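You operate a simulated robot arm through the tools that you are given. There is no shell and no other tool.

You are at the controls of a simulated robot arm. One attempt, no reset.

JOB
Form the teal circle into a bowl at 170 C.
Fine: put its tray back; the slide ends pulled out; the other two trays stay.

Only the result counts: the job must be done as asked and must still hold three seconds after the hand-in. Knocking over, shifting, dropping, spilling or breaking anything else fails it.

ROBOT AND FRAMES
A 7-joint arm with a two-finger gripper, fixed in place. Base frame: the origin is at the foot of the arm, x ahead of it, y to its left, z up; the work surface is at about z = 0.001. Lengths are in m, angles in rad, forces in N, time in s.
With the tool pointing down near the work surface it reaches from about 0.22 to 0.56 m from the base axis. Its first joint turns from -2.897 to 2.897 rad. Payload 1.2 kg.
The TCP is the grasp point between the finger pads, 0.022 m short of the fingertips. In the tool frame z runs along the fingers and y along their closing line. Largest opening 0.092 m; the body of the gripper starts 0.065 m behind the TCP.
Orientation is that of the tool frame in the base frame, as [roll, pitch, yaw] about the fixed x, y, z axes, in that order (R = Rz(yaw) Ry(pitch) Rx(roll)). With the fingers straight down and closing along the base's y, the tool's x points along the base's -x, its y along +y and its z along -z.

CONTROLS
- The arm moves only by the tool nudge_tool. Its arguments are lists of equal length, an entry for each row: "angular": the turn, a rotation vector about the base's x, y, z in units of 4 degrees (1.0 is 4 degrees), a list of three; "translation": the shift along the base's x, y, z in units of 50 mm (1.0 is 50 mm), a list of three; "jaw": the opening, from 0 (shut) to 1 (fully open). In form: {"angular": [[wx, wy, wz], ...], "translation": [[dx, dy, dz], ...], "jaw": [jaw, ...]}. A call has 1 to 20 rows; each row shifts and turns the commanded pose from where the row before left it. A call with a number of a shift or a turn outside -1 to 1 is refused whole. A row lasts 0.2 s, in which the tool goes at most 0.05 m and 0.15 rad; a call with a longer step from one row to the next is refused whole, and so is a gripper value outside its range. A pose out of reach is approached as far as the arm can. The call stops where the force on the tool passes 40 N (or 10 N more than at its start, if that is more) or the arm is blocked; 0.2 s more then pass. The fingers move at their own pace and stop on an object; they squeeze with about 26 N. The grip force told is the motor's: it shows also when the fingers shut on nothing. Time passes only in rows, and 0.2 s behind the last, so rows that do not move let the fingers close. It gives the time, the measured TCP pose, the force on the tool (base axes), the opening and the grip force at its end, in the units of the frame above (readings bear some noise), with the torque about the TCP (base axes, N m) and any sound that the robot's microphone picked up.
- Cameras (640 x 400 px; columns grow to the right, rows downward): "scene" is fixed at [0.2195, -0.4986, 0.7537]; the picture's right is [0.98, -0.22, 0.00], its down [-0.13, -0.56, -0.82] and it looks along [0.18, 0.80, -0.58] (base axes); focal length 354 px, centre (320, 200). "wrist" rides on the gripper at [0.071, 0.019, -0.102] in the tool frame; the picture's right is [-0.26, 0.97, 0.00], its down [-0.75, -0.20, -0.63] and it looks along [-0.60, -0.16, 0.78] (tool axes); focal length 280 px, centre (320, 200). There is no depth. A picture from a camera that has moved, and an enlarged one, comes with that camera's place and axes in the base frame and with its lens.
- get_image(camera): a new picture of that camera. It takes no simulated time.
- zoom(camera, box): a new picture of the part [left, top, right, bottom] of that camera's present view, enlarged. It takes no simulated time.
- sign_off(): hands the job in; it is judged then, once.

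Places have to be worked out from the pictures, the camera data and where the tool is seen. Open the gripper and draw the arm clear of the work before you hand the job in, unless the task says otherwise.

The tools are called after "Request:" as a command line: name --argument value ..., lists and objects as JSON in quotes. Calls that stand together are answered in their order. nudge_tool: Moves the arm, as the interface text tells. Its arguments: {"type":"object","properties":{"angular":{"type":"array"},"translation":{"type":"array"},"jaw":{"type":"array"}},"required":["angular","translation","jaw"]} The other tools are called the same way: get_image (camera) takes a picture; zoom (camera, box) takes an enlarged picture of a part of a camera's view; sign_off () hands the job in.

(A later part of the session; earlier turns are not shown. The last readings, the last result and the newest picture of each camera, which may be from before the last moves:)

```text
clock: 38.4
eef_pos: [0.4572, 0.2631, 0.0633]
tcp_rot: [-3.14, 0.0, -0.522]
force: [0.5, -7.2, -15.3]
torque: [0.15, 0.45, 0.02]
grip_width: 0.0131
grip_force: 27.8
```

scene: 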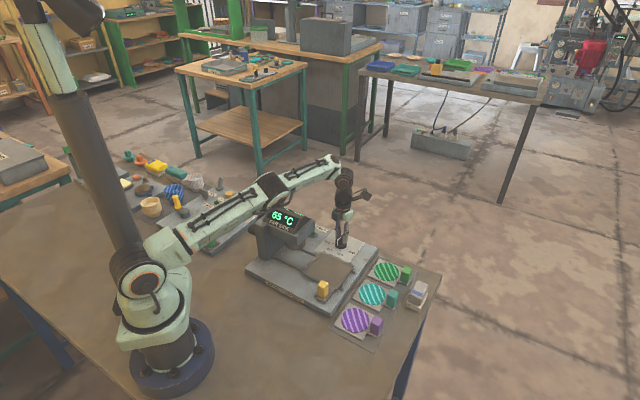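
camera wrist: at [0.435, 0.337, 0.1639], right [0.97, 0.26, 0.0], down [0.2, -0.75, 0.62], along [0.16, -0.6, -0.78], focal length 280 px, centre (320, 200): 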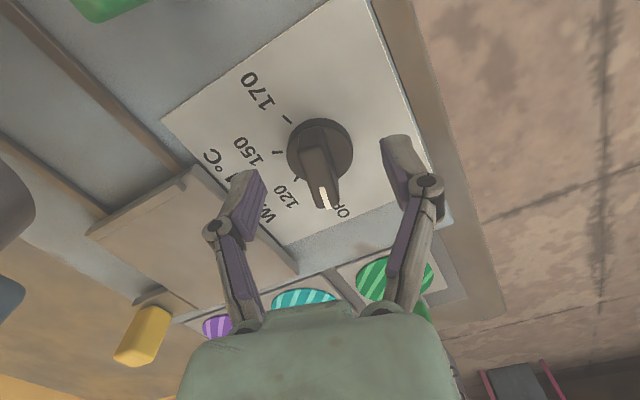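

The full 150° turn is done with no reach problem. I'll open the jaws in place, then rise straight up and check the pointer.

Request:
nudge_tool --angular '[[0, 0, 0], [0, 0, 0], [0, 0, 0]]' --translation '[[0, 0, 0], [0, 0, 0], [0, 0, 0]]' --jaw '[0.5, 0.5, 0.5]'

Request:
nudge_tool --angular '[[0, 0, 0], [0, 0, 0], [0, 0, 0], [0, 0, 0]]' --translation '[[0, 0, 0.5], [0, 0, 0.6], [0, 0, 0.6], [0, 0, 0.6]]' --jaw '[0.5, 0.5, 0.5, 0.5]'

Request:
zoom --camera "wrist" --box '[220, 0, 440, 200]'

Request:
zoom --camera "scene" --box '[240, 180, 400, 300]'

```text
clock: 39.2
eef_pos: [0.4559, 0.2633, 0.0653]
tcp_rot: [-3.141, 0.001, -0.521]
force: [-0.5, -0.1, -0.1]
torque: [0.0, -0.02, -0.04]
grip_width: 0.046
grip_force: 0.2
```

```text
clock: 40.2
eef_pos: [0.4476, 0.2673, 0.1695]
tcp_rot: [-3.14, 0.001, -0.522]
force: [0.1, 0.5, 0.2]
torque: [-0.03, 0.0, 0.03]
grip_width: 0.0461
grip_force: 0.0
out of reach, approached as far as the arm can: row 4
```

```text
2.00 times, centred on (330, 100) of wrist
camera zoom: at [0.4992, 0.2164, 0.2713], right [-0.71, -0.71, 0.0], down [-0.55, 0.55, 0.63], along [-0.44, 0.44, -0.78], focal length 561 px, centre (300, 400)
```

zoom: 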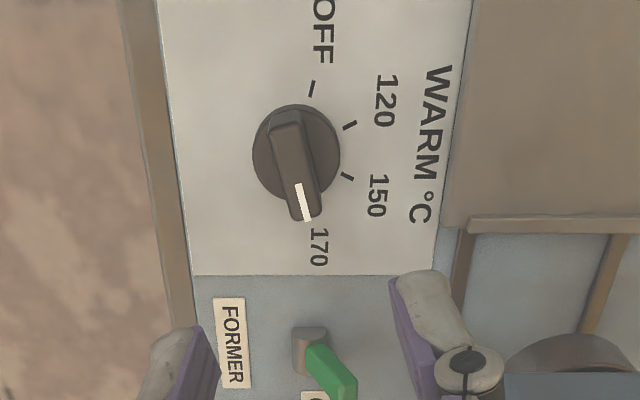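

```text
3.33 times, centred on (320, 240) of scene
camera zoom: at [0.2195, -0.4986, 0.7537], right [0.98, -0.22, 0.0], down [-0.13, -0.56, -0.82], along [0.18, 0.8, -0.58], focal length 1178 px, centre (320, 67)
```

zoom: 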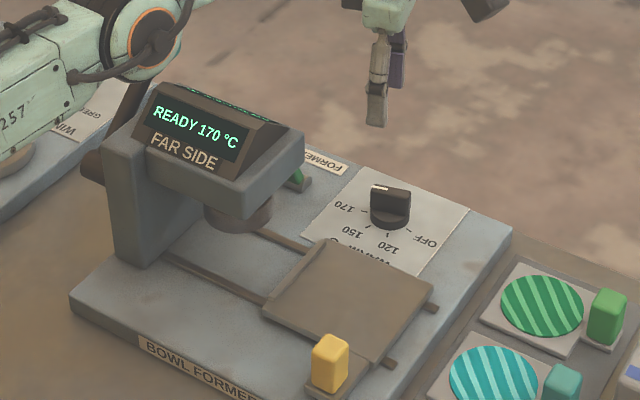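

The display shows "READY 170 °C" and the pointer is on 170. I'll rotate the wrist back while drawing slightly toward -y and up, away from the press head.

Request:
nudge_tool --angular '[[0, 0, 1], [0, 0, 1], [0, 0, 1], [0, 0, 1], [0, 0, 1], [0, 0, 1], [0, 0, 1], [0, 0, 1], [0, 0, 1], [0, 0, 1], [0, 0, 1], [0, 0, 1], [0, 0, 1], [0, 0, 1], [0, 0, 1], [0, 0, 1], [0, 0, 1], [0, 0, 1], [0, 0, 1], [0, 0, 1]]' --translation '[[0, -0.06, 0.03], [0, -0.06, 0.03], [0, -0.06, 0.03], [0, -0.06, 0.03], [0, -0.06, 0.03], [0, -0.06, 0.03], [0, -0.06, 0.03], [0, -0.06, 0.03], [0, -0.06, 0.03], [0, -0.06, 0.03], [0, -0.06, 0.03], [0, -0.06, 0.03], [0, -0.06, 0.03], [0, -0.06, 0.03], [0, -0.06, 0.03], [0, -0.06, 0.03], [0, -0.06, 0.03], [0, -0.06, 0.03], [0, -0.06, 0.03], [0, -0.06, 0.03]]' --jaw '[0.7, 0.7, 0.7, 0.7, 0.7, 0.7, 0.7, 0.7, 0.7, 0.7, 0.7, 0.7, 0.7, 0.7, 0.7, 0.7, 0.7, 0.7, 0.7, 0.7]'

Request:
get_image --camera "scene"

Request:
get_image --camera "wrist"

```text
clock: 44.4
eef_pos: [0.4496, 0.2079, 0.2011]
tcp_rot: [-3.141, 0.0, 0.876]
force: [0.3, 0.1, 0.8]
torque: [-0.04, 0.01, -0.02]
grip_width: 0.0644
grip_force: 0.0
```

```text
taken
```

scene: 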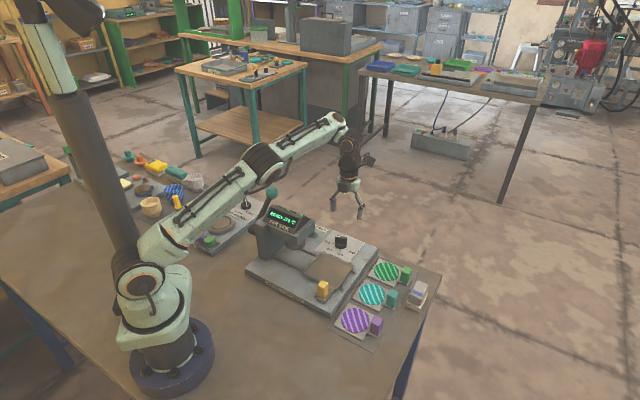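

```text
taken
camera wrist: at [0.5088, 0.2497, 0.3018], right [0.57, -0.82, 0.0], down [-0.64, -0.45, 0.63], along [-0.51, -0.36, -0.78], focal length 280 px, centre (320, 200)
```

wrist: 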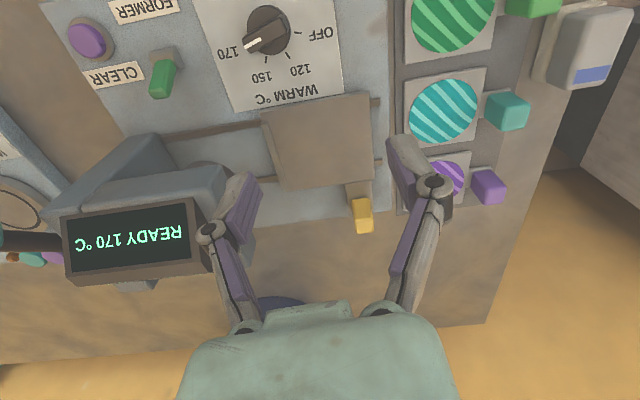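

The dial is on 170 and READY shows on both display faces; "FAR SIDE" is only printed on the near face. I'll continue rotating to the tray-aligned yaw while moving above the teal handle.

Request:
nudge_tool --angular '[[0, 0, 1], [0, 0, 1], [0, 0, 1], [0, 0, 1], [0, 0, 1], [0, 0, 1], [0, 0, 1], [0, 0, 1], [0, 0, 1], [0, 0, 1], [0, 0, 1], [0, 0, 1], [0, 0, 1], [0, 0, 1], [0, 0, 1], [0, 0, 1], [0, 0, 1], [0, 0, 1], [0, 0, 1], [0, 0, 1]]' --translation '[[0.06, -0.16, 0], [0.06, -0.16, 0], [0.06, -0.16, 0], [0.06, -0.16, 0], [0.06, -0.16, 0], [0.06, -0.16, 0], [0.06, -0.16, 0], [0.06, -0.16, 0], [0.06, -0.16, 0], [0.06, -0.16, 0], [0.06, -0.16, 0], [0.06, -0.16, 0], [0.06, -0.16, 0], [0.06, -0.16, 0], [0.06, -0.16, 0], [0.06, -0.16, 0], [0.06, -0.16, 0], [0.06, -0.16, 0], [0.06, -0.16, 0], [0.06, -0.16, 0]]' --jaw '[0.7, 0.7, 0.7, 0.7, 0.7, 0.7, 0.7, 0.7, 0.7, 0.7, 0.7, 0.7, 0.7, 0.7, 0.7, 0.7, 0.7, 0.7, 0.7, 0.7]'

Request:
get_image --camera "scene"

Request:
get_image --camera "wrist"

```text
clock: 48.6
eef_pos: [0.5098, 0.0462, 0.1994]
tcp_rot: [-3.141, -0.001, 2.271]
force: [0.5, 0.4, -0.1]
torque: [-0.02, 0.0, 0.01]
grip_width: 0.0645
grip_force: 0.0
```

```text
taken
```

scene: 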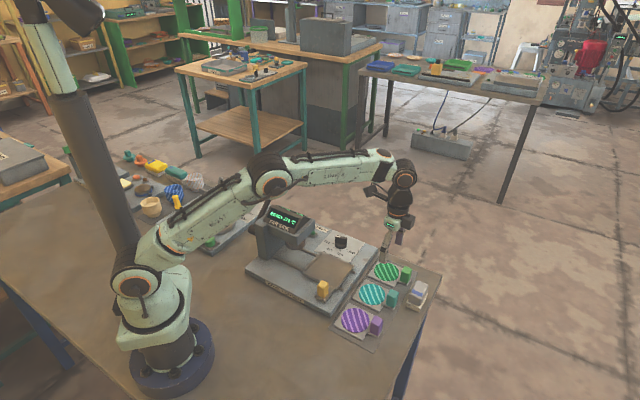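

```text
taken
camera wrist: at [0.478, 0.1142, 0.3013], right [0.91, 0.42, 0.0], down [0.33, -0.71, 0.62], along [0.26, -0.57, -0.78], focal length 280 px, centre (320, 200)
```

wrist: 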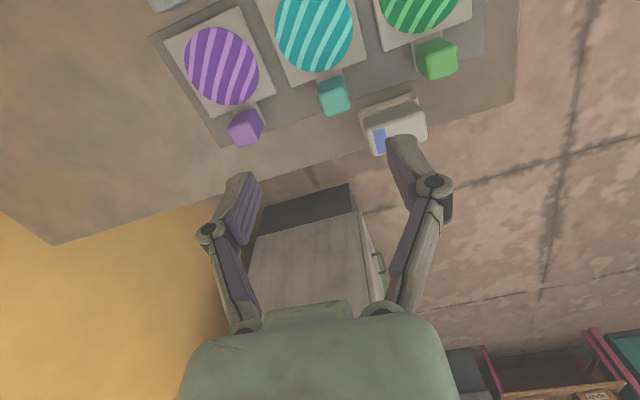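

I'll finish the yaw alignment (+4.9°) and get a closer, more accurate look at the teal handle from a bit lower.

Request:
nudge_tool --angular '[[0, 0, 0.62], [0, 0, 0.6], [0, 0, 0]]' --translation '[[0.2, -0.1, -0.5], [0.2, -0.06, -0.5], [0, 0, 0]]' --jaw '[0.7, 0.7, 0.7]'

Request:
get_image --camera "wrist"

Request:
zoom --camera "wrist" --box '[240, 0, 440, 160]'

```text
clock: 49.4
eef_pos: [0.5303, 0.0383, 0.1504]
tcp_rot: [-3.142, -0.001, 2.357]
force: [-0.7, 0.2, 0.2]
torque: [-0.02, -0.01, 0.0]
grip_width: 0.0644
grip_force: 0.1
```

```text
taken
camera wrist: at [0.4925, 0.1031, 0.2513], right [0.87, 0.5, 0.0], down [0.39, -0.68, 0.63], along [0.31, -0.54, -0.78], focal length 280 px, centre (320, 200)
```

wrist: 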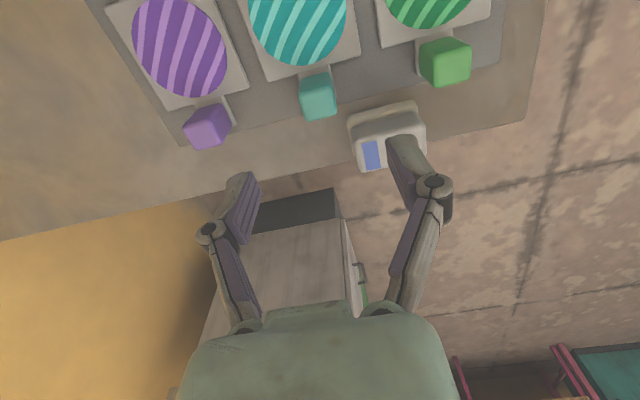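

```text
2.50 times, centred on (340, 80) of wrist
camera zoom: at [0.4925, 0.1031, 0.2513], right [0.87, 0.5, 0.0], down [0.39, -0.68, 0.63], along [0.31, -0.54, -0.78], focal length 701 px, centre (270, 500)
```

zoom: 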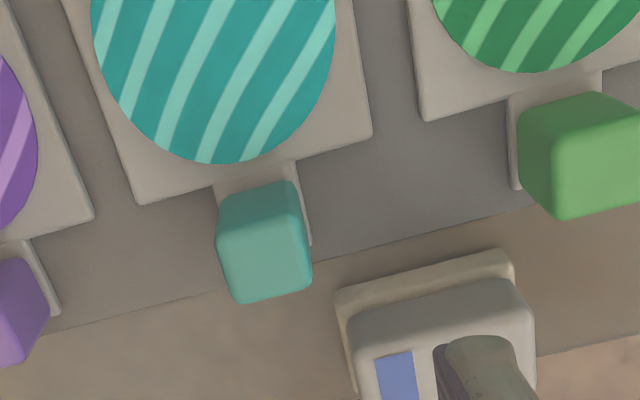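

The handle centre from this view is (0.5286, 0.0378), about 25 mm wide with its top at z≈0.039. The grey sponge-like block starts 15 mm beyond it. I'll narrow the jaws and descend most of the way.

Request:
nudge_tool --angular '[[0, 0, 0], [0, 0, 0], [0, 0, 0], [0, 0, 0]]' --translation '[[-0.024, 0.002, -0.5], [-0.024, 0.002, -0.5], [0, 0, -0.6], [0, 0, 0]]' --jaw '[0.57, 0.57, 0.57, 0.57]'

Request:
get_image --camera "wrist"

Request:
zoom --camera "scene" --box '[330, 220, 450, 340]'

```text
clock: 50.4
eef_pos: [0.5266, 0.0387, 0.0695]
tcp_rot: [3.141, 0.0, 2.354]
force: [-0.9, 0.1, 0.0]
torque: [-0.02, -0.01, 0.0]
grip_width: 0.0523
grip_force: 0.1
```

```text
taken
camera wrist: at [0.49, 0.1031, 0.1712], right [0.87, 0.5, 0.0], down [0.39, -0.68, 0.62], along [0.31, -0.54, -0.78], focal length 280 px, centre (320, 200)
```

wrist: 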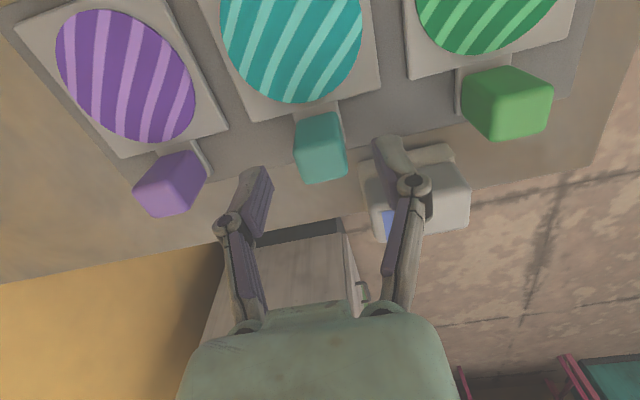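

```text
3.33 times, centred on (390, 280) of scene
camera zoom: at [0.2195, -0.4986, 0.7537], right [0.98, -0.22, 0.0], down [-0.13, -0.56, -0.82], along [0.18, 0.8, -0.58], focal length 1178 px, centre (87, -67)
```

zoom: 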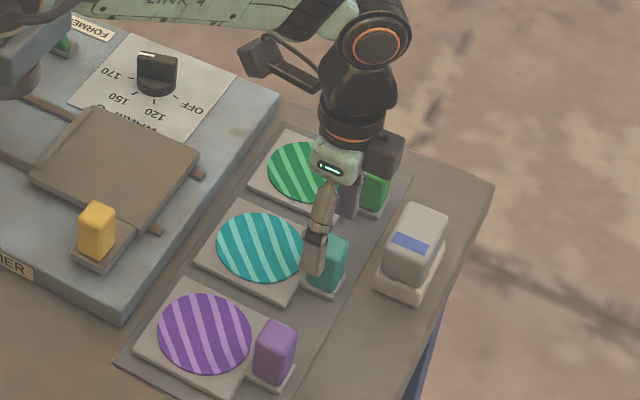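

The fingers are aligned with the teal handle on either side and clear of the sponge block. I'll descend the last 37 mm and close.

Request:
nudge_tool --angular '[[0, 0, 0], [0, 0, 0], [0, 0, 0]]' --translation '[[0, 0, -0.4], [0, 0, -0.35], [0, 0, 0]]' --jaw '[0.57, 0.57, 0.57]'

Request:
nudge_tool --angular '[[0, 0, 0], [0, 0, 0], [0, 0, 0]]' --translation '[[0, 0, 0], [0, 0, 0], [0, 0, 0]]' --jaw '[0.1, 0.1, 0.1]'

Request:
zoom --camera "scene" --box '[330, 220, 450, 340]'

Request:
get_image --camera "wrist"

```text
clock: 51.2
eef_pos: [0.5269, 0.0383, 0.0312]
tcp_rot: [3.14, 0.001, 2.354]
force: [0.4, 0.2, -0.3]
torque: [0.01, -0.06, 0.0]
grip_width: 0.0522
grip_force: 0.1
```

```text
clock: 52.0
eef_pos: [0.5274, 0.04, 0.0316]
tcp_rot: [3.141, 0.002, 2.355]
force: [1.5, -0.8, 2.6]
torque: [0.02, 0.0, 0.07]
grip_width: 0.025
grip_force: 26.0
```

```text
3.33 times, centred on (390, 280) of scene
camera zoom: at [0.2195, -0.4986, 0.7537], right [0.98, -0.22, 0.0], down [-0.13, -0.56, -0.82], along [0.18, 0.8, -0.58], focal length 1178 px, centre (87, -67)
```

zoom: 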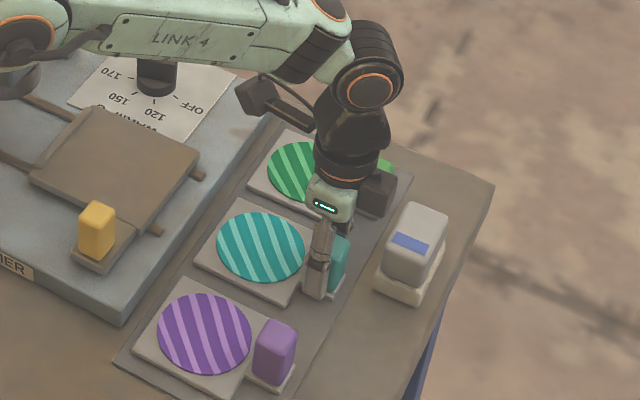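

```text
taken
camera wrist: at [0.4909, 0.1026, 0.1332], right [0.87, 0.5, 0.0], down [0.39, -0.68, 0.63], along [0.31, -0.54, -0.78], focal length 280 px, centre (320, 200)
```

wrist: 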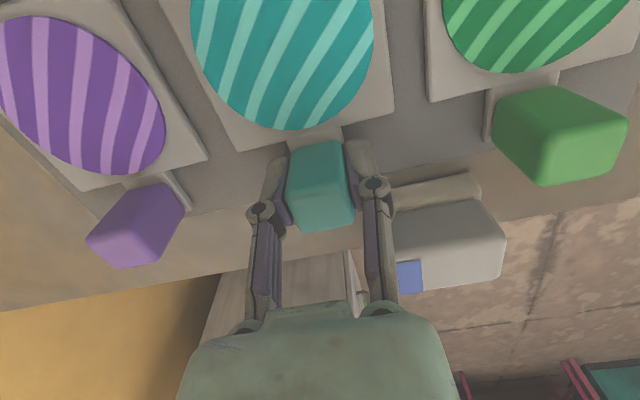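

The handle is gripped (25 mm). I'll lift slowly by about 15 mm and check the tray stays level.

Request:
nudge_tool --angular '[[0, 0, 0], [0, 0, 0], [0, 0, 0], [0, 0, 0]]' --translation '[[0, 0, 0.1], [0, 0, 0.1], [0, 0, 0.1], [0, 0, 0]]' --jaw '[0, 0, 0, 0]'

Request:
zoom --camera "scene" --box '[330, 220, 450, 340]'

Request:
get_image --camera "wrist"

```text
clock: 53.0
eef_pos: [0.5265, 0.0401, 0.0482]
tcp_rot: [-3.141, -0.002, 2.354]
force: [0.2, -0.3, 2.5]
torque: [0.01, 0.07, 0.05]
grip_width: 0.0253
grip_force: 26.3
```

```text
3.33 times, centred on (390, 280) of scene
camera zoom: at [0.2195, -0.4986, 0.7537], right [0.98, -0.22, 0.0], down [-0.13, -0.56, -0.82], along [0.18, 0.8, -0.58], focal length 1178 px, centre (87, -67)
```

zoom: 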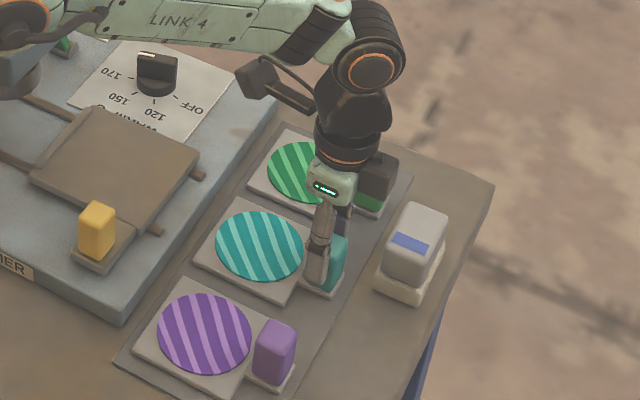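

```text
taken
camera wrist: at [0.49, 0.1041, 0.1492], right [0.87, 0.5, 0.0], down [0.39, -0.68, 0.63], along [0.31, -0.54, -0.78], focal length 280 px, centre (320, 200)
```

wrist: 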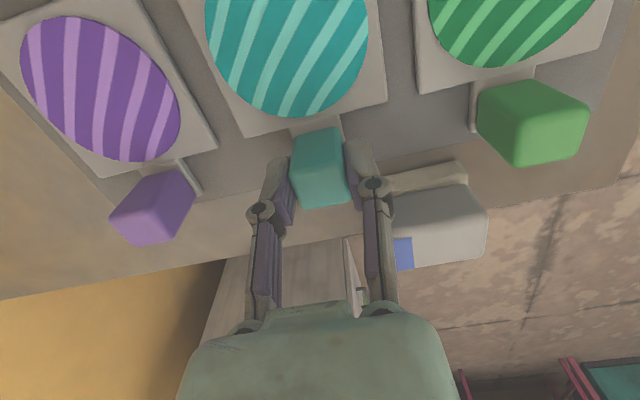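

The fingers moved up 16 mm but the tray seems to have stayed down, as the handle now sits lower between the pads. I'll zoom in to verify before moving further.

Request:
zoom --camera "scene" --box '[360, 260, 420, 320]'

Request:
zoom --camera "wrist" --box '[220, 80, 420, 240]'

```text
6.67 times, centred on (390, 290) of scene
camera zoom: at [0.2195, -0.4986, 0.7537], right [0.98, -0.22, 0.0], down [-0.13, -0.56, -0.82], along [0.18, 0.8, -0.58], focal length 2357 px, centre (-147, -400)
```

zoom: 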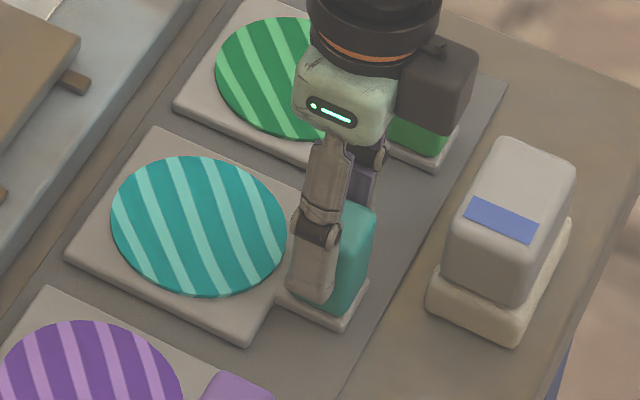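

```text
2.50 times, centred on (320, 160) of wrist
camera zoom: at [0.49, 0.1041, 0.1492], right [0.87, 0.5, 0.0], down [0.39, -0.68, 0.63], along [0.31, -0.54, -0.78], focal length 701 px, centre (320, 300)
```

zoom: 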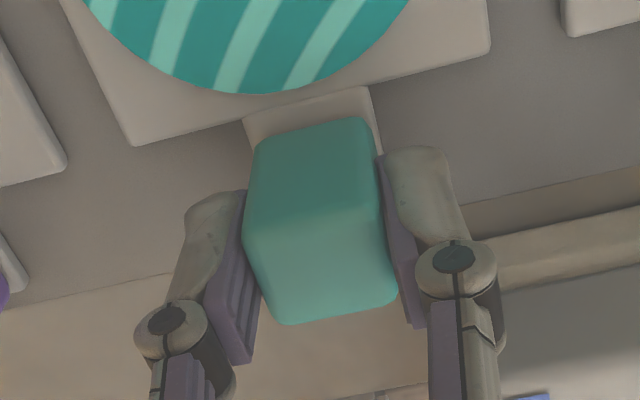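

The tray is still on the rack and the fingers slid up the handle with almost no vertical load. I'll reopen, go back down a little deeper, and squeeze for longer before trying a slower lift.

Request:
nudge_tool --angular '[[0, 0, 0], [0, 0, 0], [0, 0, 0], [0, 0, 0]]' --translation '[[0, 0, 0], [0, 0, 0], [0, -0.01, -0.2], [0, -0.01, -0.18]]' --jaw '[0.45, 0.45, 0.45, 0.45]'

Request:
nudge_tool --angular '[[0, 0, 0], [0, 0, 0], [0, 0, 0], [0, 0, 0], [0, 0, 0]]' --translation '[[0, 0, 0], [0, 0, 0], [0, 0, 0], [0, 0, 0], [0, 0, 0]]' --jaw '[0, 0, 0, 0, 0]'

Request:
nudge_tool --angular '[[0, 0, 0], [0, 0, 0]]' --translation '[[0, 0, 0.06], [0, 0, 0]]' --jaw '[0, 0]'

Request:
zoom --camera "wrist" --box '[220, 80, 420, 240]'

```text
clock: 54.0
eef_pos: [0.5266, 0.0407, 0.0276]
tcp_rot: [-3.141, 0.001, 2.355]
force: [0.4, -0.1, 0.6]
torque: [0.03, 0.01, 0.04]
grip_width: 0.0415
grip_force: 0.0
```

```text
clock: 55.2
eef_pos: [0.5278, 0.0409, 0.0302]
tcp_rot: [3.138, 0.001, 2.355]
force: [-0.8, -0.6, 22.3]
torque: [0.08, 0.17, 0.03]
grip_width: 0.0252
grip_force: 25.9
```

```text
clock: 55.8
eef_pos: [0.5266, 0.0397, 0.0305]
tcp_rot: [-3.139, -0.004, 2.355]
force: [0.4, -0.3, -0.3]
torque: [0.03, -0.03, 0.0]
grip_width: 0.0253
grip_force: 25.9
```

```text
2.50 times, centred on (320, 160) of wrist
camera zoom: at [0.4892, 0.1045, 0.1316], right [0.87, 0.5, 0.0], down [0.39, -0.68, 0.62], along [0.31, -0.54, -0.78], focal length 701 px, centre (320, 300)
```

zoom: 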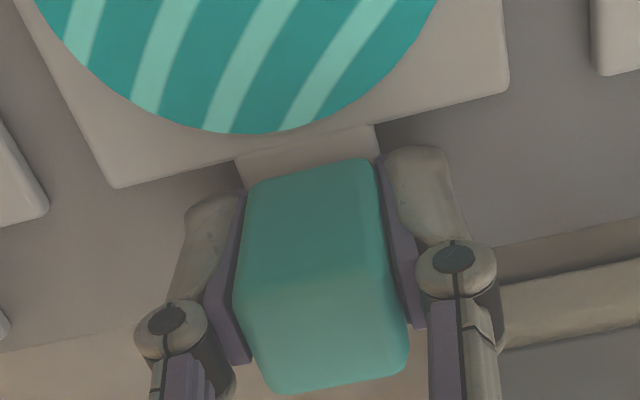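

Closing had pressed the fingertips on the tab; the vertical load is now zero. I'll lift 3 mm at a time and watch the force.

Request:
nudge_tool --angular '[[0, 0, 0], [0, 0, 0]]' --translation '[[0, 0, 0.08], [0, 0, 0]]' --jaw '[0, 0]'

Request:
zoom --camera "wrist" --box '[220, 80, 420, 240]'

Request:
nudge_tool --angular '[[0, 0, 0], [0, 0, 0]]' --translation '[[0, 0, 0.08], [0, 0, 0]]' --jaw '[0, 0]'

Request:
zoom --camera "wrist" --box '[220, 80, 420, 240]'

```text
clock: 56.4
eef_pos: [0.5263, 0.041, 0.0351]
tcp_rot: [-3.141, 0.0, 2.355]
force: [0.5, 0.0, -1.0]
torque: [0.01, 0.01, -0.02]
grip_width: 0.0251
grip_force: 26.0
```

```text
2.50 times, centred on (320, 160) of wrist
camera zoom: at [0.4895, 0.1043, 0.1363], right [0.87, 0.5, 0.0], down [0.39, -0.68, 0.62], along [0.31, -0.54, -0.78], focal length 701 px, centre (320, 300)
```

zoom: 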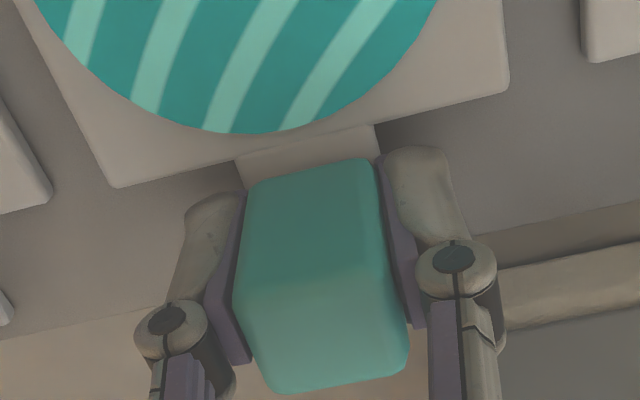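

```text
clock: 57.0
eef_pos: [0.5258, 0.0399, 0.0369]
tcp_rot: [-3.14, -0.001, 2.355]
force: [0.7, 0.2, -0.7]
torque: [-0.01, -0.01, 0.02]
grip_width: 0.0248
grip_force: 26.2
```

```text
2.50 times, centred on (320, 160) of wrist
camera zoom: at [0.4895, 0.1039, 0.1404], right [0.87, 0.5, 0.0], down [0.39, -0.68, 0.63], along [0.31, -0.54, -0.78], focal length 701 px, centre (320, 300)
```

zoom: 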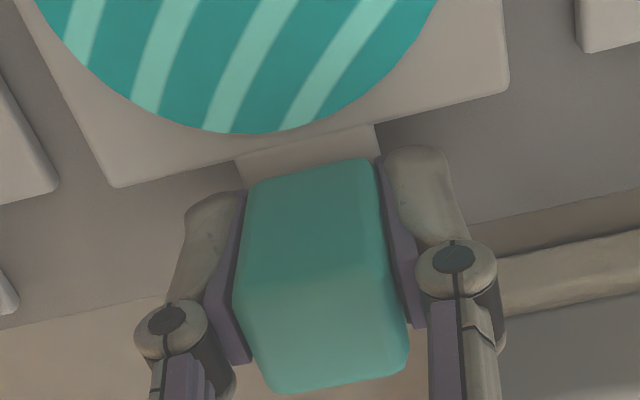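

Now the tray moves with the gripper and stays level. I'll raise it to a safe height.

Request:
nudge_tool --angular '[[0, 0, 0], [0, 0, 0], [0, 0, 0], [0, 0, 0], [0, 0, 0], [0, 0, 0]]' --translation '[[0, 0, 0.2], [0, 0, 0.3], [0, 0, 0.4], [0, 0, 0.4], [0, 0, 0.2], [0, 0, 0]]' --jaw '[0, 0, 0, 0, 0, 0]'

Request:
get_image --camera "wrist"

Request:
zoom --camera "scene" --box '[240, 140, 450, 340]'

```text
clock: 58.4
eef_pos: [0.5265, 0.0403, 0.115]
tcp_rot: [-3.14, -0.001, 2.354]
force: [0.5, -0.6, -0.1]
torque: [-0.02, -0.04, -0.05]
grip_width: 0.0253
grip_force: 25.4
```

```text
taken
camera wrist: at [0.4896, 0.1038, 0.2174], right [0.87, 0.5, 0.0], down [0.39, -0.68, 0.63], along [0.31, -0.54, -0.78], focal length 280 px, centre (320, 200)
```

wrist: 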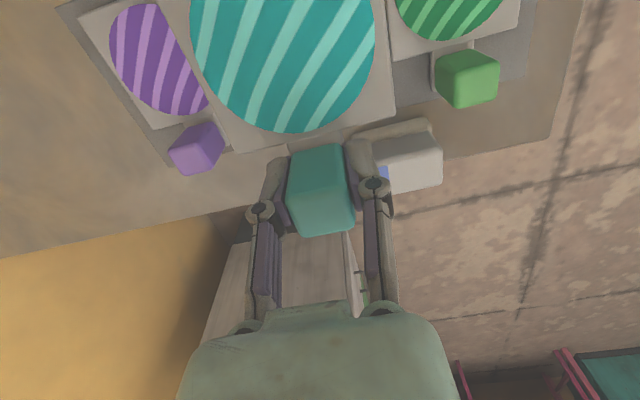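

```text
2.00 times, centred on (345, 240) of scene
camera zoom: at [0.2195, -0.4986, 0.7537], right [0.98, -0.22, 0.0], down [-0.13, -0.56, -0.82], along [0.18, 0.8, -0.58], focal length 707 px, centre (270, 120)
```

zoom: 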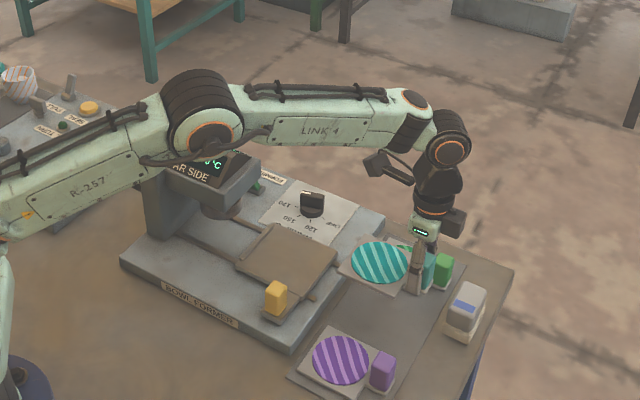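

The tray with its disc is up and level. I'll carry it along the rail direction to above the slide at constant height.

Request:
nudge_tool --angular '[[0, 0, 0], [0, 0, 0], [0, 0, 0], [0, 0, 0], [0, 0, 0], [0, 0, 0], [0, 0, 0]]' --translation '[[-0.2, 0.18, 0], [-0.35, 0.33, 0], [-0.4, 0.375, 0], [-0.4, 0.375, 0], [-0.35, 0.33, 0], [-0.2, 0.18, 0], [0, 0, 0]]' --jaw '[0, 0, 0, 0, 0, 0, 0]'

Request:
get_image --camera "wrist"

Request:
zoom --camera "scene" --box '[240, 140, 450, 340]'

Request:
zoom --camera "scene" --box '[290, 220, 400, 310]'

```text
clock: 60.0
eef_pos: [0.4309, 0.1275, 0.1163]
tcp_rot: [-3.141, -0.001, 2.353]
force: [0.5, 0.4, -1.6]
torque: [-0.02, -0.02, -0.01]
grip_width: 0.0251
grip_force: 25.9
```

```text
taken
camera wrist: at [0.3938, 0.1923, 0.2172], right [0.87, 0.5, 0.0], down [0.39, -0.68, 0.63], along [0.31, -0.54, -0.78], focal length 280 px, centre (320, 200)
```

wrist: 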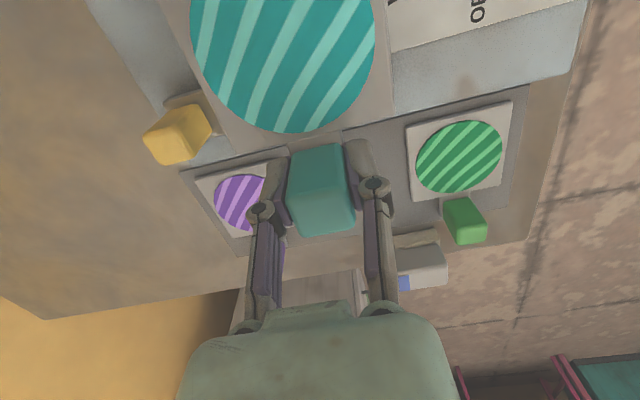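

```text
2.00 times, centred on (345, 240) of scene
camera zoom: at [0.2195, -0.4986, 0.7537], right [0.98, -0.22, 0.0], down [-0.13, -0.56, -0.82], along [0.18, 0.8, -0.58], focal length 707 px, centre (270, 120)
```

zoom: 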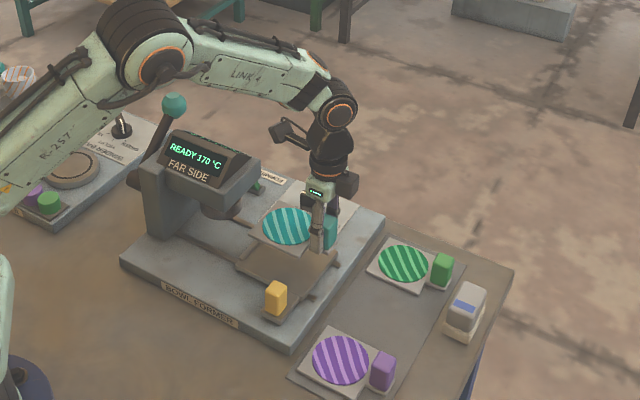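

```text
4.44 times, centred on (345, 265) of scene
camera zoom: at [0.2195, -0.4986, 0.7537], right [0.98, -0.22, 0.0], down [-0.13, -0.56, -0.82], along [0.18, 0.8, -0.58], focal length 1571 px, centre (209, -89)
```

zoom: 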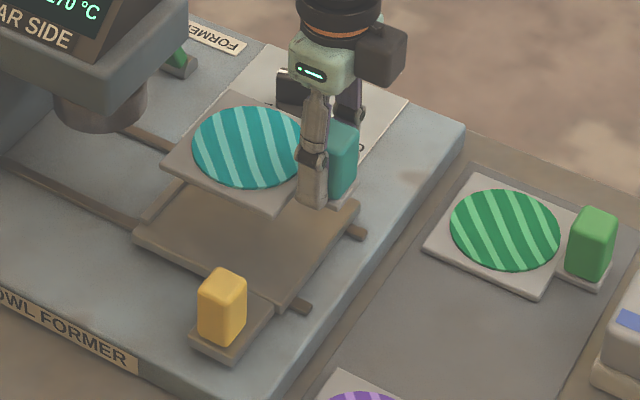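

The tray centre is about over the plate centre (both near U≈-0.159, V≈0.395 in machine axes), with several mm of margin to the lip. I'll lower most of the way and look again.

Request:
nudge_tool --angular '[[0, 0, 0], [0, 0, 0], [0, 0, 0], [0, 0, 0]]' --translation '[[0, 0, -0.25], [0, 0, -0.3], [0, 0, -0.25], [0, 0, 0]]' --jaw '[0, 0, 0, 0]'

Request:
get_image --camera "wrist"

Request:
zoom --camera "scene" --box '[290, 220, 400, 310]'

```text
clock: 61.0
eef_pos: [0.432, 0.1281, 0.0753]
tcp_rot: [-3.141, -0.002, 2.354]
force: [0.0, -0.4, -1.2]
torque: [0.01, 0.01, 0.0]
grip_width: 0.025
grip_force: 25.9
```

```text
taken
camera wrist: at [0.3948, 0.1918, 0.1764], right [0.87, 0.5, 0.0], down [0.39, -0.68, 0.63], along [0.31, -0.54, -0.78], focal length 280 px, centre (320, 200)
```

wrist: 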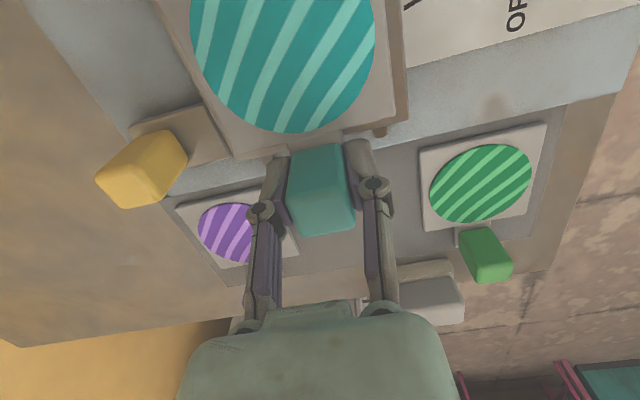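

```text
4.44 times, centred on (345, 265) of scene
camera zoom: at [0.2195, -0.4986, 0.7537], right [0.98, -0.22, 0.0], down [-0.13, -0.56, -0.82], along [0.18, 0.8, -0.58], focal length 1571 px, centre (209, -89)
```

zoom: 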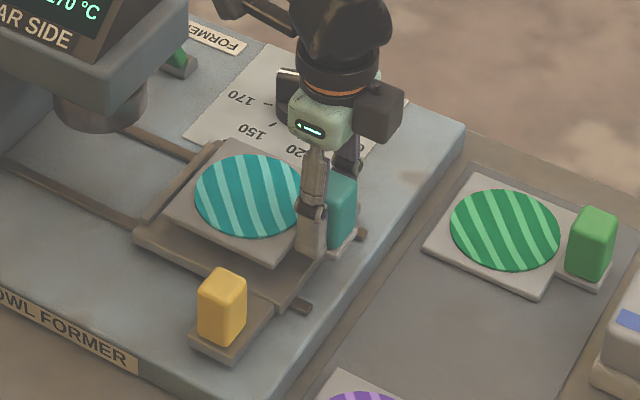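

The tray hovers about 1 cm above the plate, roughly centred with the plate visible on both sides. I'll lower in small steps, watching the vertical force.

Request:
nudge_tool --angular '[[0, 0, 0], [0, 0, 0], [0, 0, 0]]' --translation '[[0, 0, -0.08], [0, 0, -0.08], [0, 0, 0]]' --jaw '[0, 0, 0]'

Request:
zoom --camera "wrist" --box '[120, 0, 440, 200]'

Request:
zoom --camera "scene" --box '[310, 240, 380, 300]'

```text
clock: 61.8
eef_pos: [0.432, 0.1274, 0.0654]
tcp_rot: [-3.141, -0.001, 2.353]
force: [-0.6, -0.3, -0.7]
torque: [-0.03, 0.01, -0.01]
grip_width: 0.0254
grip_force: 25.5
```

```text
2.00 times, centred on (280, 100) of wrist
camera zoom: at [0.395, 0.1916, 0.1677], right [0.87, 0.5, 0.0], down [0.39, -0.68, 0.63], along [0.31, -0.54, -0.78], focal length 561 px, centre (400, 400)
```

zoom: 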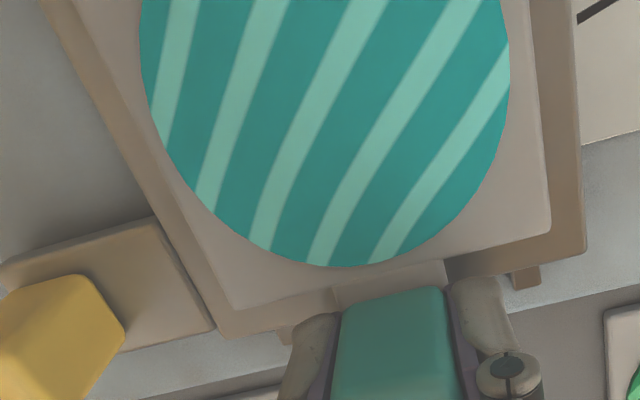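

```text
6.67 times, centred on (345, 270) of scene
camera zoom: at [0.2195, -0.4986, 0.7537], right [0.98, -0.22, 0.0], down [-0.13, -0.56, -0.82], along [0.18, 0.8, -0.58], focal length 2357 px, centre (153, -267)
```

zoom: 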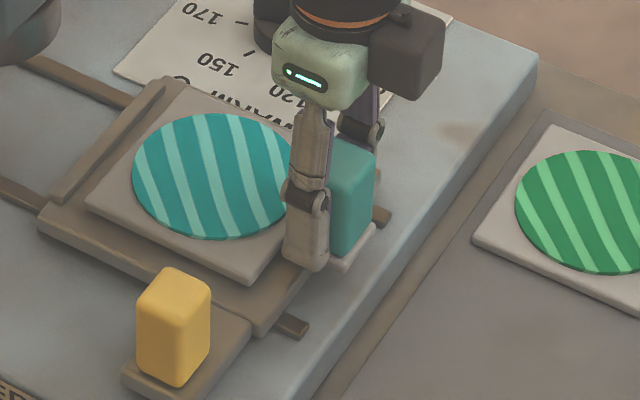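

The tray is centred within about 2 mm of the plate in both directions. I'll shift 1.5 mm toward -V and lower in 2 mm steps until contact.

Request:
nudge_tool --angular '[[0, 0, 0], [0, 0, 0]]' --translation '[[-0.02, -0.02, -0.05], [0, 0, 0]]' --jaw '[0, 0]'

Request:
nudge_tool --angular '[[0, 0, 0], [0, 0, 0]]' --translation '[[0, 0, -0.04], [0, 0, 0]]' --jaw '[0, 0]'

Request:
nudge_tool --angular '[[0, 0, 0], [0, 0, 0]]' --translation '[[0, 0, -0.04], [0, 0, 0]]' --jaw '[0, 0]'

```text
clock: 62.4
eef_pos: [0.4297, 0.1275, 0.0631]
tcp_rot: [-3.139, -0.001, 2.355]
force: [0.8, -0.1, -1.3]
torque: [-0.04, 0.02, 0.0]
grip_width: 0.0253
grip_force: 26.2
```

```text
clock: 63.0
eef_pos: [0.4314, 0.1274, 0.063]
tcp_rot: [-3.142, 0.0, 2.355]
force: [-10.9, -4.3, 32.5]
torque: [0.1, 0.48, 0.08]
grip_width: 0.0252
grip_force: 25.8
```

```text
clock: 63.4
eef_pos: [0.4307, 0.1266, 0.0632]
tcp_rot: [3.14, 0.001, 2.354]
force: [-2.6, -0.2, 9.0]
torque: [-0.01, 0.1, 0.06]
grip_width: 0.025
grip_force: 26.5
stopped in row 1: the force on the tool passed its limit at 49 N (the readings are from after the stop); the commanded pose is now the measured one
```

The tray is in contact with the plate (TCP z≈0.063). I'll open the jaws gently and check where it sits.

Request:
nudge_tool --angular '[[0, 0, 0], [0, 0, 0], [0, 0, 0]]' --translation '[[0, 0, 0], [0, 0, 0], [0, 0, 0]]' --jaw '[0.35, 0.5, 0.5]'

Request:
zoom --camera "wrist" --box '[120, 0, 440, 200]'

Request:
zoom --camera "scene" --box '[310, 240, 380, 300]'

```text
clock: 64.2
eef_pos: [0.431, 0.1268, 0.0628]
tcp_rot: [3.14, 0.0, 2.354]
force: [0.3, 0.1, 0.3]
torque: [0.0, 0.0, 0.0]
grip_width: 0.0459
grip_force: 0.1
```

```text
2.00 times, centred on (280, 100) of wrist
camera zoom: at [0.3943, 0.1909, 0.1641], right [0.87, 0.5, 0.0], down [0.39, -0.68, 0.63], along [0.31, -0.54, -0.78], focal length 561 px, centre (400, 400)
```

zoom: 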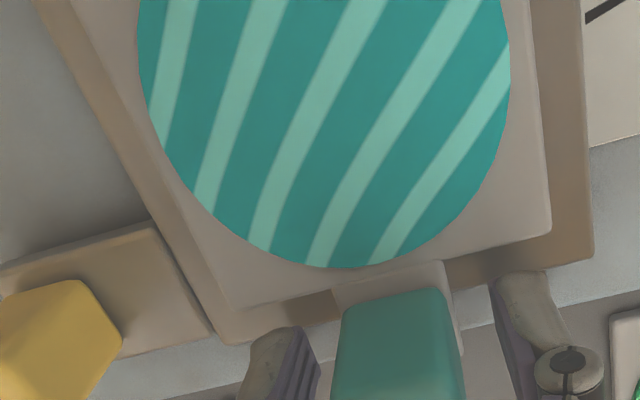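

```text
6.67 times, centred on (345, 270) of scene
camera zoom: at [0.2195, -0.4986, 0.7537], right [0.98, -0.22, 0.0], down [-0.13, -0.56, -0.82], along [0.18, 0.8, -0.58], focal length 2357 px, centre (153, -267)
```

zoom: 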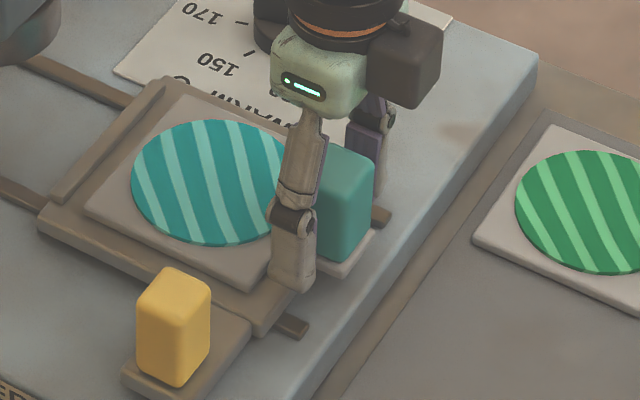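

The tray sits flat and centred on the slide plate. I'll rise straight up off the handle and look at the yellow knob.

Request:
nudge_tool --angular '[[0, 0, 0], [0, 0, 0], [0, 0, 0], [0, 0, 0], [0, 0, 0]]' --translation '[[0, 0, 0.3], [0, 0, 0.6], [0, 0, 0.8], [0, 0, 0.6], [0, 0, 0]]' --jaw '[0.55, 0.55, 0.55, 0.55, 0.55]'

Request:
get_image --camera "wrist"

Request:
zoom --camera "scene" --box '[240, 180, 400, 320]'

```text
clock: 65.4
eef_pos: [0.4319, 0.1265, 0.176]
tcp_rot: [3.14, 0.0, 2.355]
force: [-0.4, -0.3, 0.9]
torque: [0.0, 0.02, 0.01]
grip_width: 0.0506
grip_force: 0.1
```

```text
taken
camera wrist: at [0.3951, 0.1904, 0.2781], right [0.87, 0.5, 0.0], down [0.39, -0.68, 0.63], along [0.31, -0.54, -0.78], focal length 280 px, centre (320, 200)
```

wrist: 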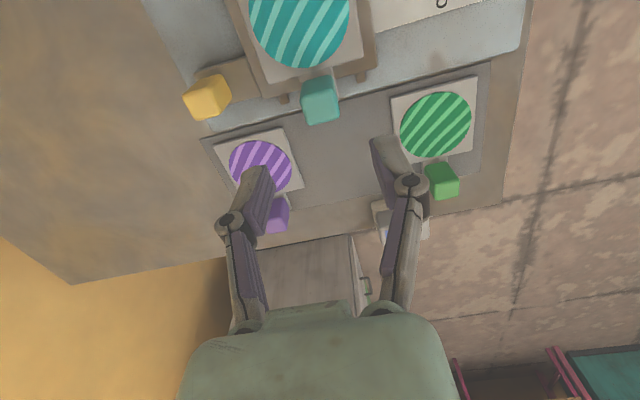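

```text
2.86 times, centred on (320, 250) of scene
camera zoom: at [0.2195, -0.4986, 0.7537], right [0.98, -0.22, 0.0], down [-0.13, -0.56, -0.82], along [0.18, 0.8, -0.58], focal length 1010 px, centre (320, 57)
```

zoom: 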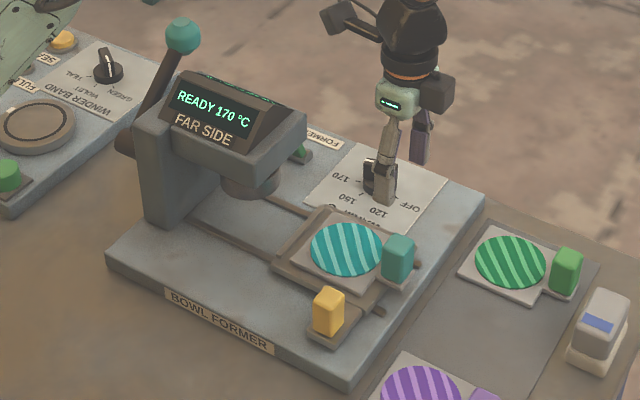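

The tray is settled on the slide and everything else is undisturbed. I'll zoom on the yellow knob for its position.

Request:
zoom --camera "wrist" --box '[160, 40, 300, 140]'

Request:
zoom --camera "scene" --box '[300, 260, 350, 300]'

```text
4.00 times, centred on (230, 90) of wrist
camera zoom: at [0.3951, 0.1904, 0.2781], right [0.87, 0.5, 0.0], down [0.39, -0.68, 0.63], along [0.31, -0.54, -0.78], focal length 1122 px, centre (680, 640)
```

zoom: 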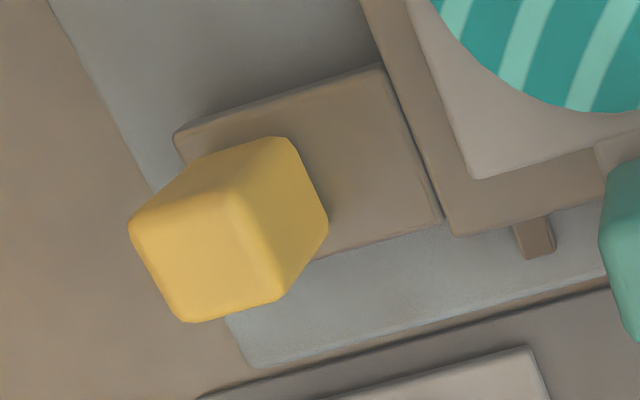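

```text
10.00 times, centred on (325, 280) of scene
camera zoom: at [0.2195, -0.4986, 0.7537], right [0.98, -0.22, 0.0], down [-0.13, -0.56, -0.82], along [0.18, 0.8, -0.58], focal length 3535 px, centre (270, -600)
```

zoom: 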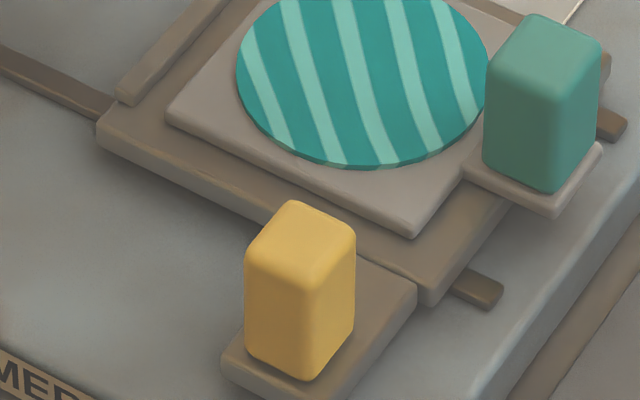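

The knob is centred at about (0.356, 0.083), z 0.036–0.073. I'll rotate the tool +90° so it closes along the rail direction with the camera facing away from the press, and move above the knob.

Request:
nudge_tool --angular '[[0, 0, 1], [0, 0, 1], [0, 0, 1], [0, 0, 1], [0, 0, 1], [0, 0, 1], [0, 0, 1], [0, 0, 1], [0, 0, 1], [0, 0, 1], [0, 0, 1], [0, 0, 1], [0, 0, 1], [0, 0, 1], [0, 0, 1], [0, 0, 1], [0, 0, 1], [0, 0, 1], [0, 0, 1], [0, 0, 1]]' --translation '[[-0.0755, -0.0431, 0], [-0.0755, -0.0431, 0], [-0.0755, -0.0431, 0], [-0.0755, -0.0431, 0], [-0.0755, -0.0431, 0], [-0.0755, -0.0431, 0], [-0.0755, -0.0431, 0], [-0.0755, -0.0431, 0], [-0.0755, -0.0431, 0], [-0.0755, -0.0431, 0], [-0.0755, -0.0431, 0], [-0.0755, -0.0431, 0], [-0.0755, -0.0431, 0], [-0.0755, -0.0431, 0], [-0.0755, -0.0431, 0], [-0.0755, -0.0431, 0], [-0.0755, -0.0431, 0], [-0.0755, -0.0431, 0], [-0.0755, -0.0431, 0], [-0.0755, -0.0431, 0]]' --jaw '[0.55, 0.55, 0.55, 0.55, 0.55, 0.55, 0.55, 0.55, 0.55, 0.55, 0.55, 0.55, 0.55, 0.55, 0.55, 0.55, 0.55, 0.55, 0.55, 0.55]'

Request:
nudge_tool --angular '[[0, 0, 1], [0, 0, 1], [0, 0, 0.5], [0, 0, 0]]' --translation '[[0, 0, -0.3], [0, 0, -0.3], [0, 0, -0.3], [0, 0, 0]]' --jaw '[0.55, 0.55, 0.55, 0.55]'

Request:
get_image --camera "wrist"

Request:
zoom --camera "scene" --box '[240, 140, 400, 320]'

```text
clock: 69.6
eef_pos: [0.3544, 0.0827, 0.1769]
tcp_rot: [3.14, 0.0, -2.532]
force: [1.0, -0.3, 0.4]
torque: [0.03, -0.03, -0.02]
grip_width: 0.0505
grip_force: 0.1
```

```text
clock: 70.6
eef_pos: [0.3546, 0.0832, 0.1318]
tcp_rot: [3.141, 0.0, -2.358]
force: [-0.1, 0.3, 0.3]
torque: [0.01, 0.0, -0.02]
grip_width: 0.0508
grip_force: 0.0
```

```text
taken
camera wrist: at [0.291, 0.0461, 0.2337], right [-0.5, 0.87, 0.0], down [0.68, 0.39, 0.63], along [0.54, 0.31, -0.78], focal length 280 px, centre (320, 200)
```

wrist: 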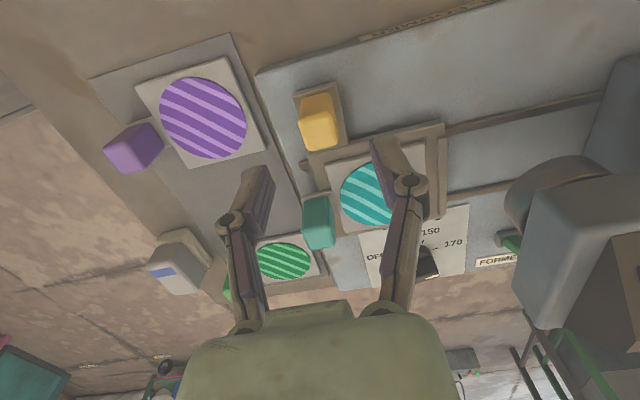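

```text
2.22 times, centred on (320, 230) of scene
camera zoom: at [0.2195, -0.4986, 0.7537], right [0.98, -0.22, 0.0], down [-0.13, -0.56, -0.82], along [0.18, 0.8, -0.58], focal length 786 px, centre (320, 133)
```

zoom: 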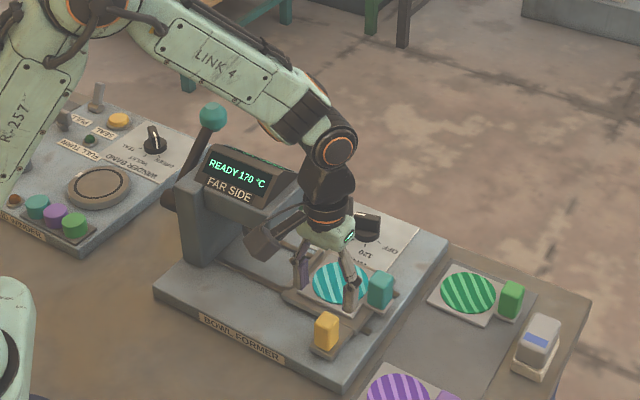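

The tool is aligned over the knob within 2 mm. I'll descend with the fingers on either side (along the rails) and close on it.

Request:
nudge_tool --angular '[[0, 0, 0], [0, 0, 0], [0, 0, 0], [0, 0, 0]]' --translation '[[0.04, 0.012, -0.4], [0, 0, -0.5], [0, 0, -0.4], [0, 0, 0]]' --jaw '[0.55, 0.55, 0.55, 0.55]'

Request:
get_image --camera "wrist"

Request:
zoom --camera "scene" --box '[280, 200, 400, 320]'

```text
clock: 71.6
eef_pos: [0.357, 0.0847, 0.0671]
tcp_rot: [3.138, 0.001, -2.357]
force: [-0.8, 0.2, 0.5]
torque: [0.0, 0.01, -0.02]
grip_width: 0.0506
grip_force: 0.0
```

```text
taken
camera wrist: at [0.2921, 0.0478, 0.1685], right [-0.5, 0.87, 0.0], down [0.68, 0.39, 0.63], along [0.54, 0.31, -0.78], focal length 280 px, centre (320, 200)
```

wrist: 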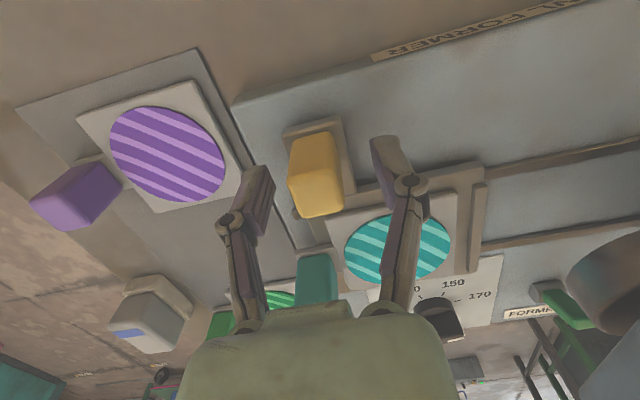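

```text
3.33 times, centred on (340, 260) of scene
camera zoom: at [0.2195, -0.4986, 0.7537], right [0.98, -0.22, 0.0], down [-0.13, -0.56, -0.82], along [0.18, 0.8, -0.58], focal length 1178 px, centre (253, 0)
```

zoom: 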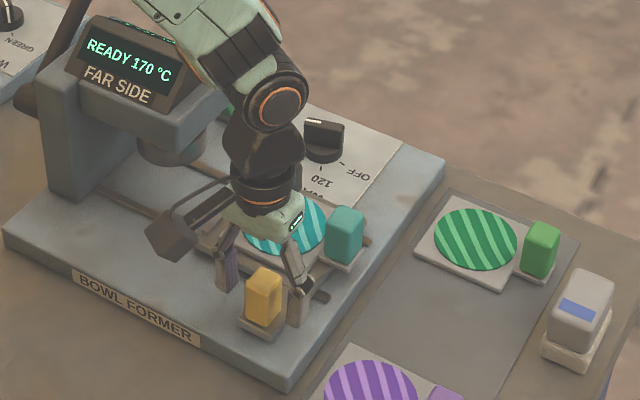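

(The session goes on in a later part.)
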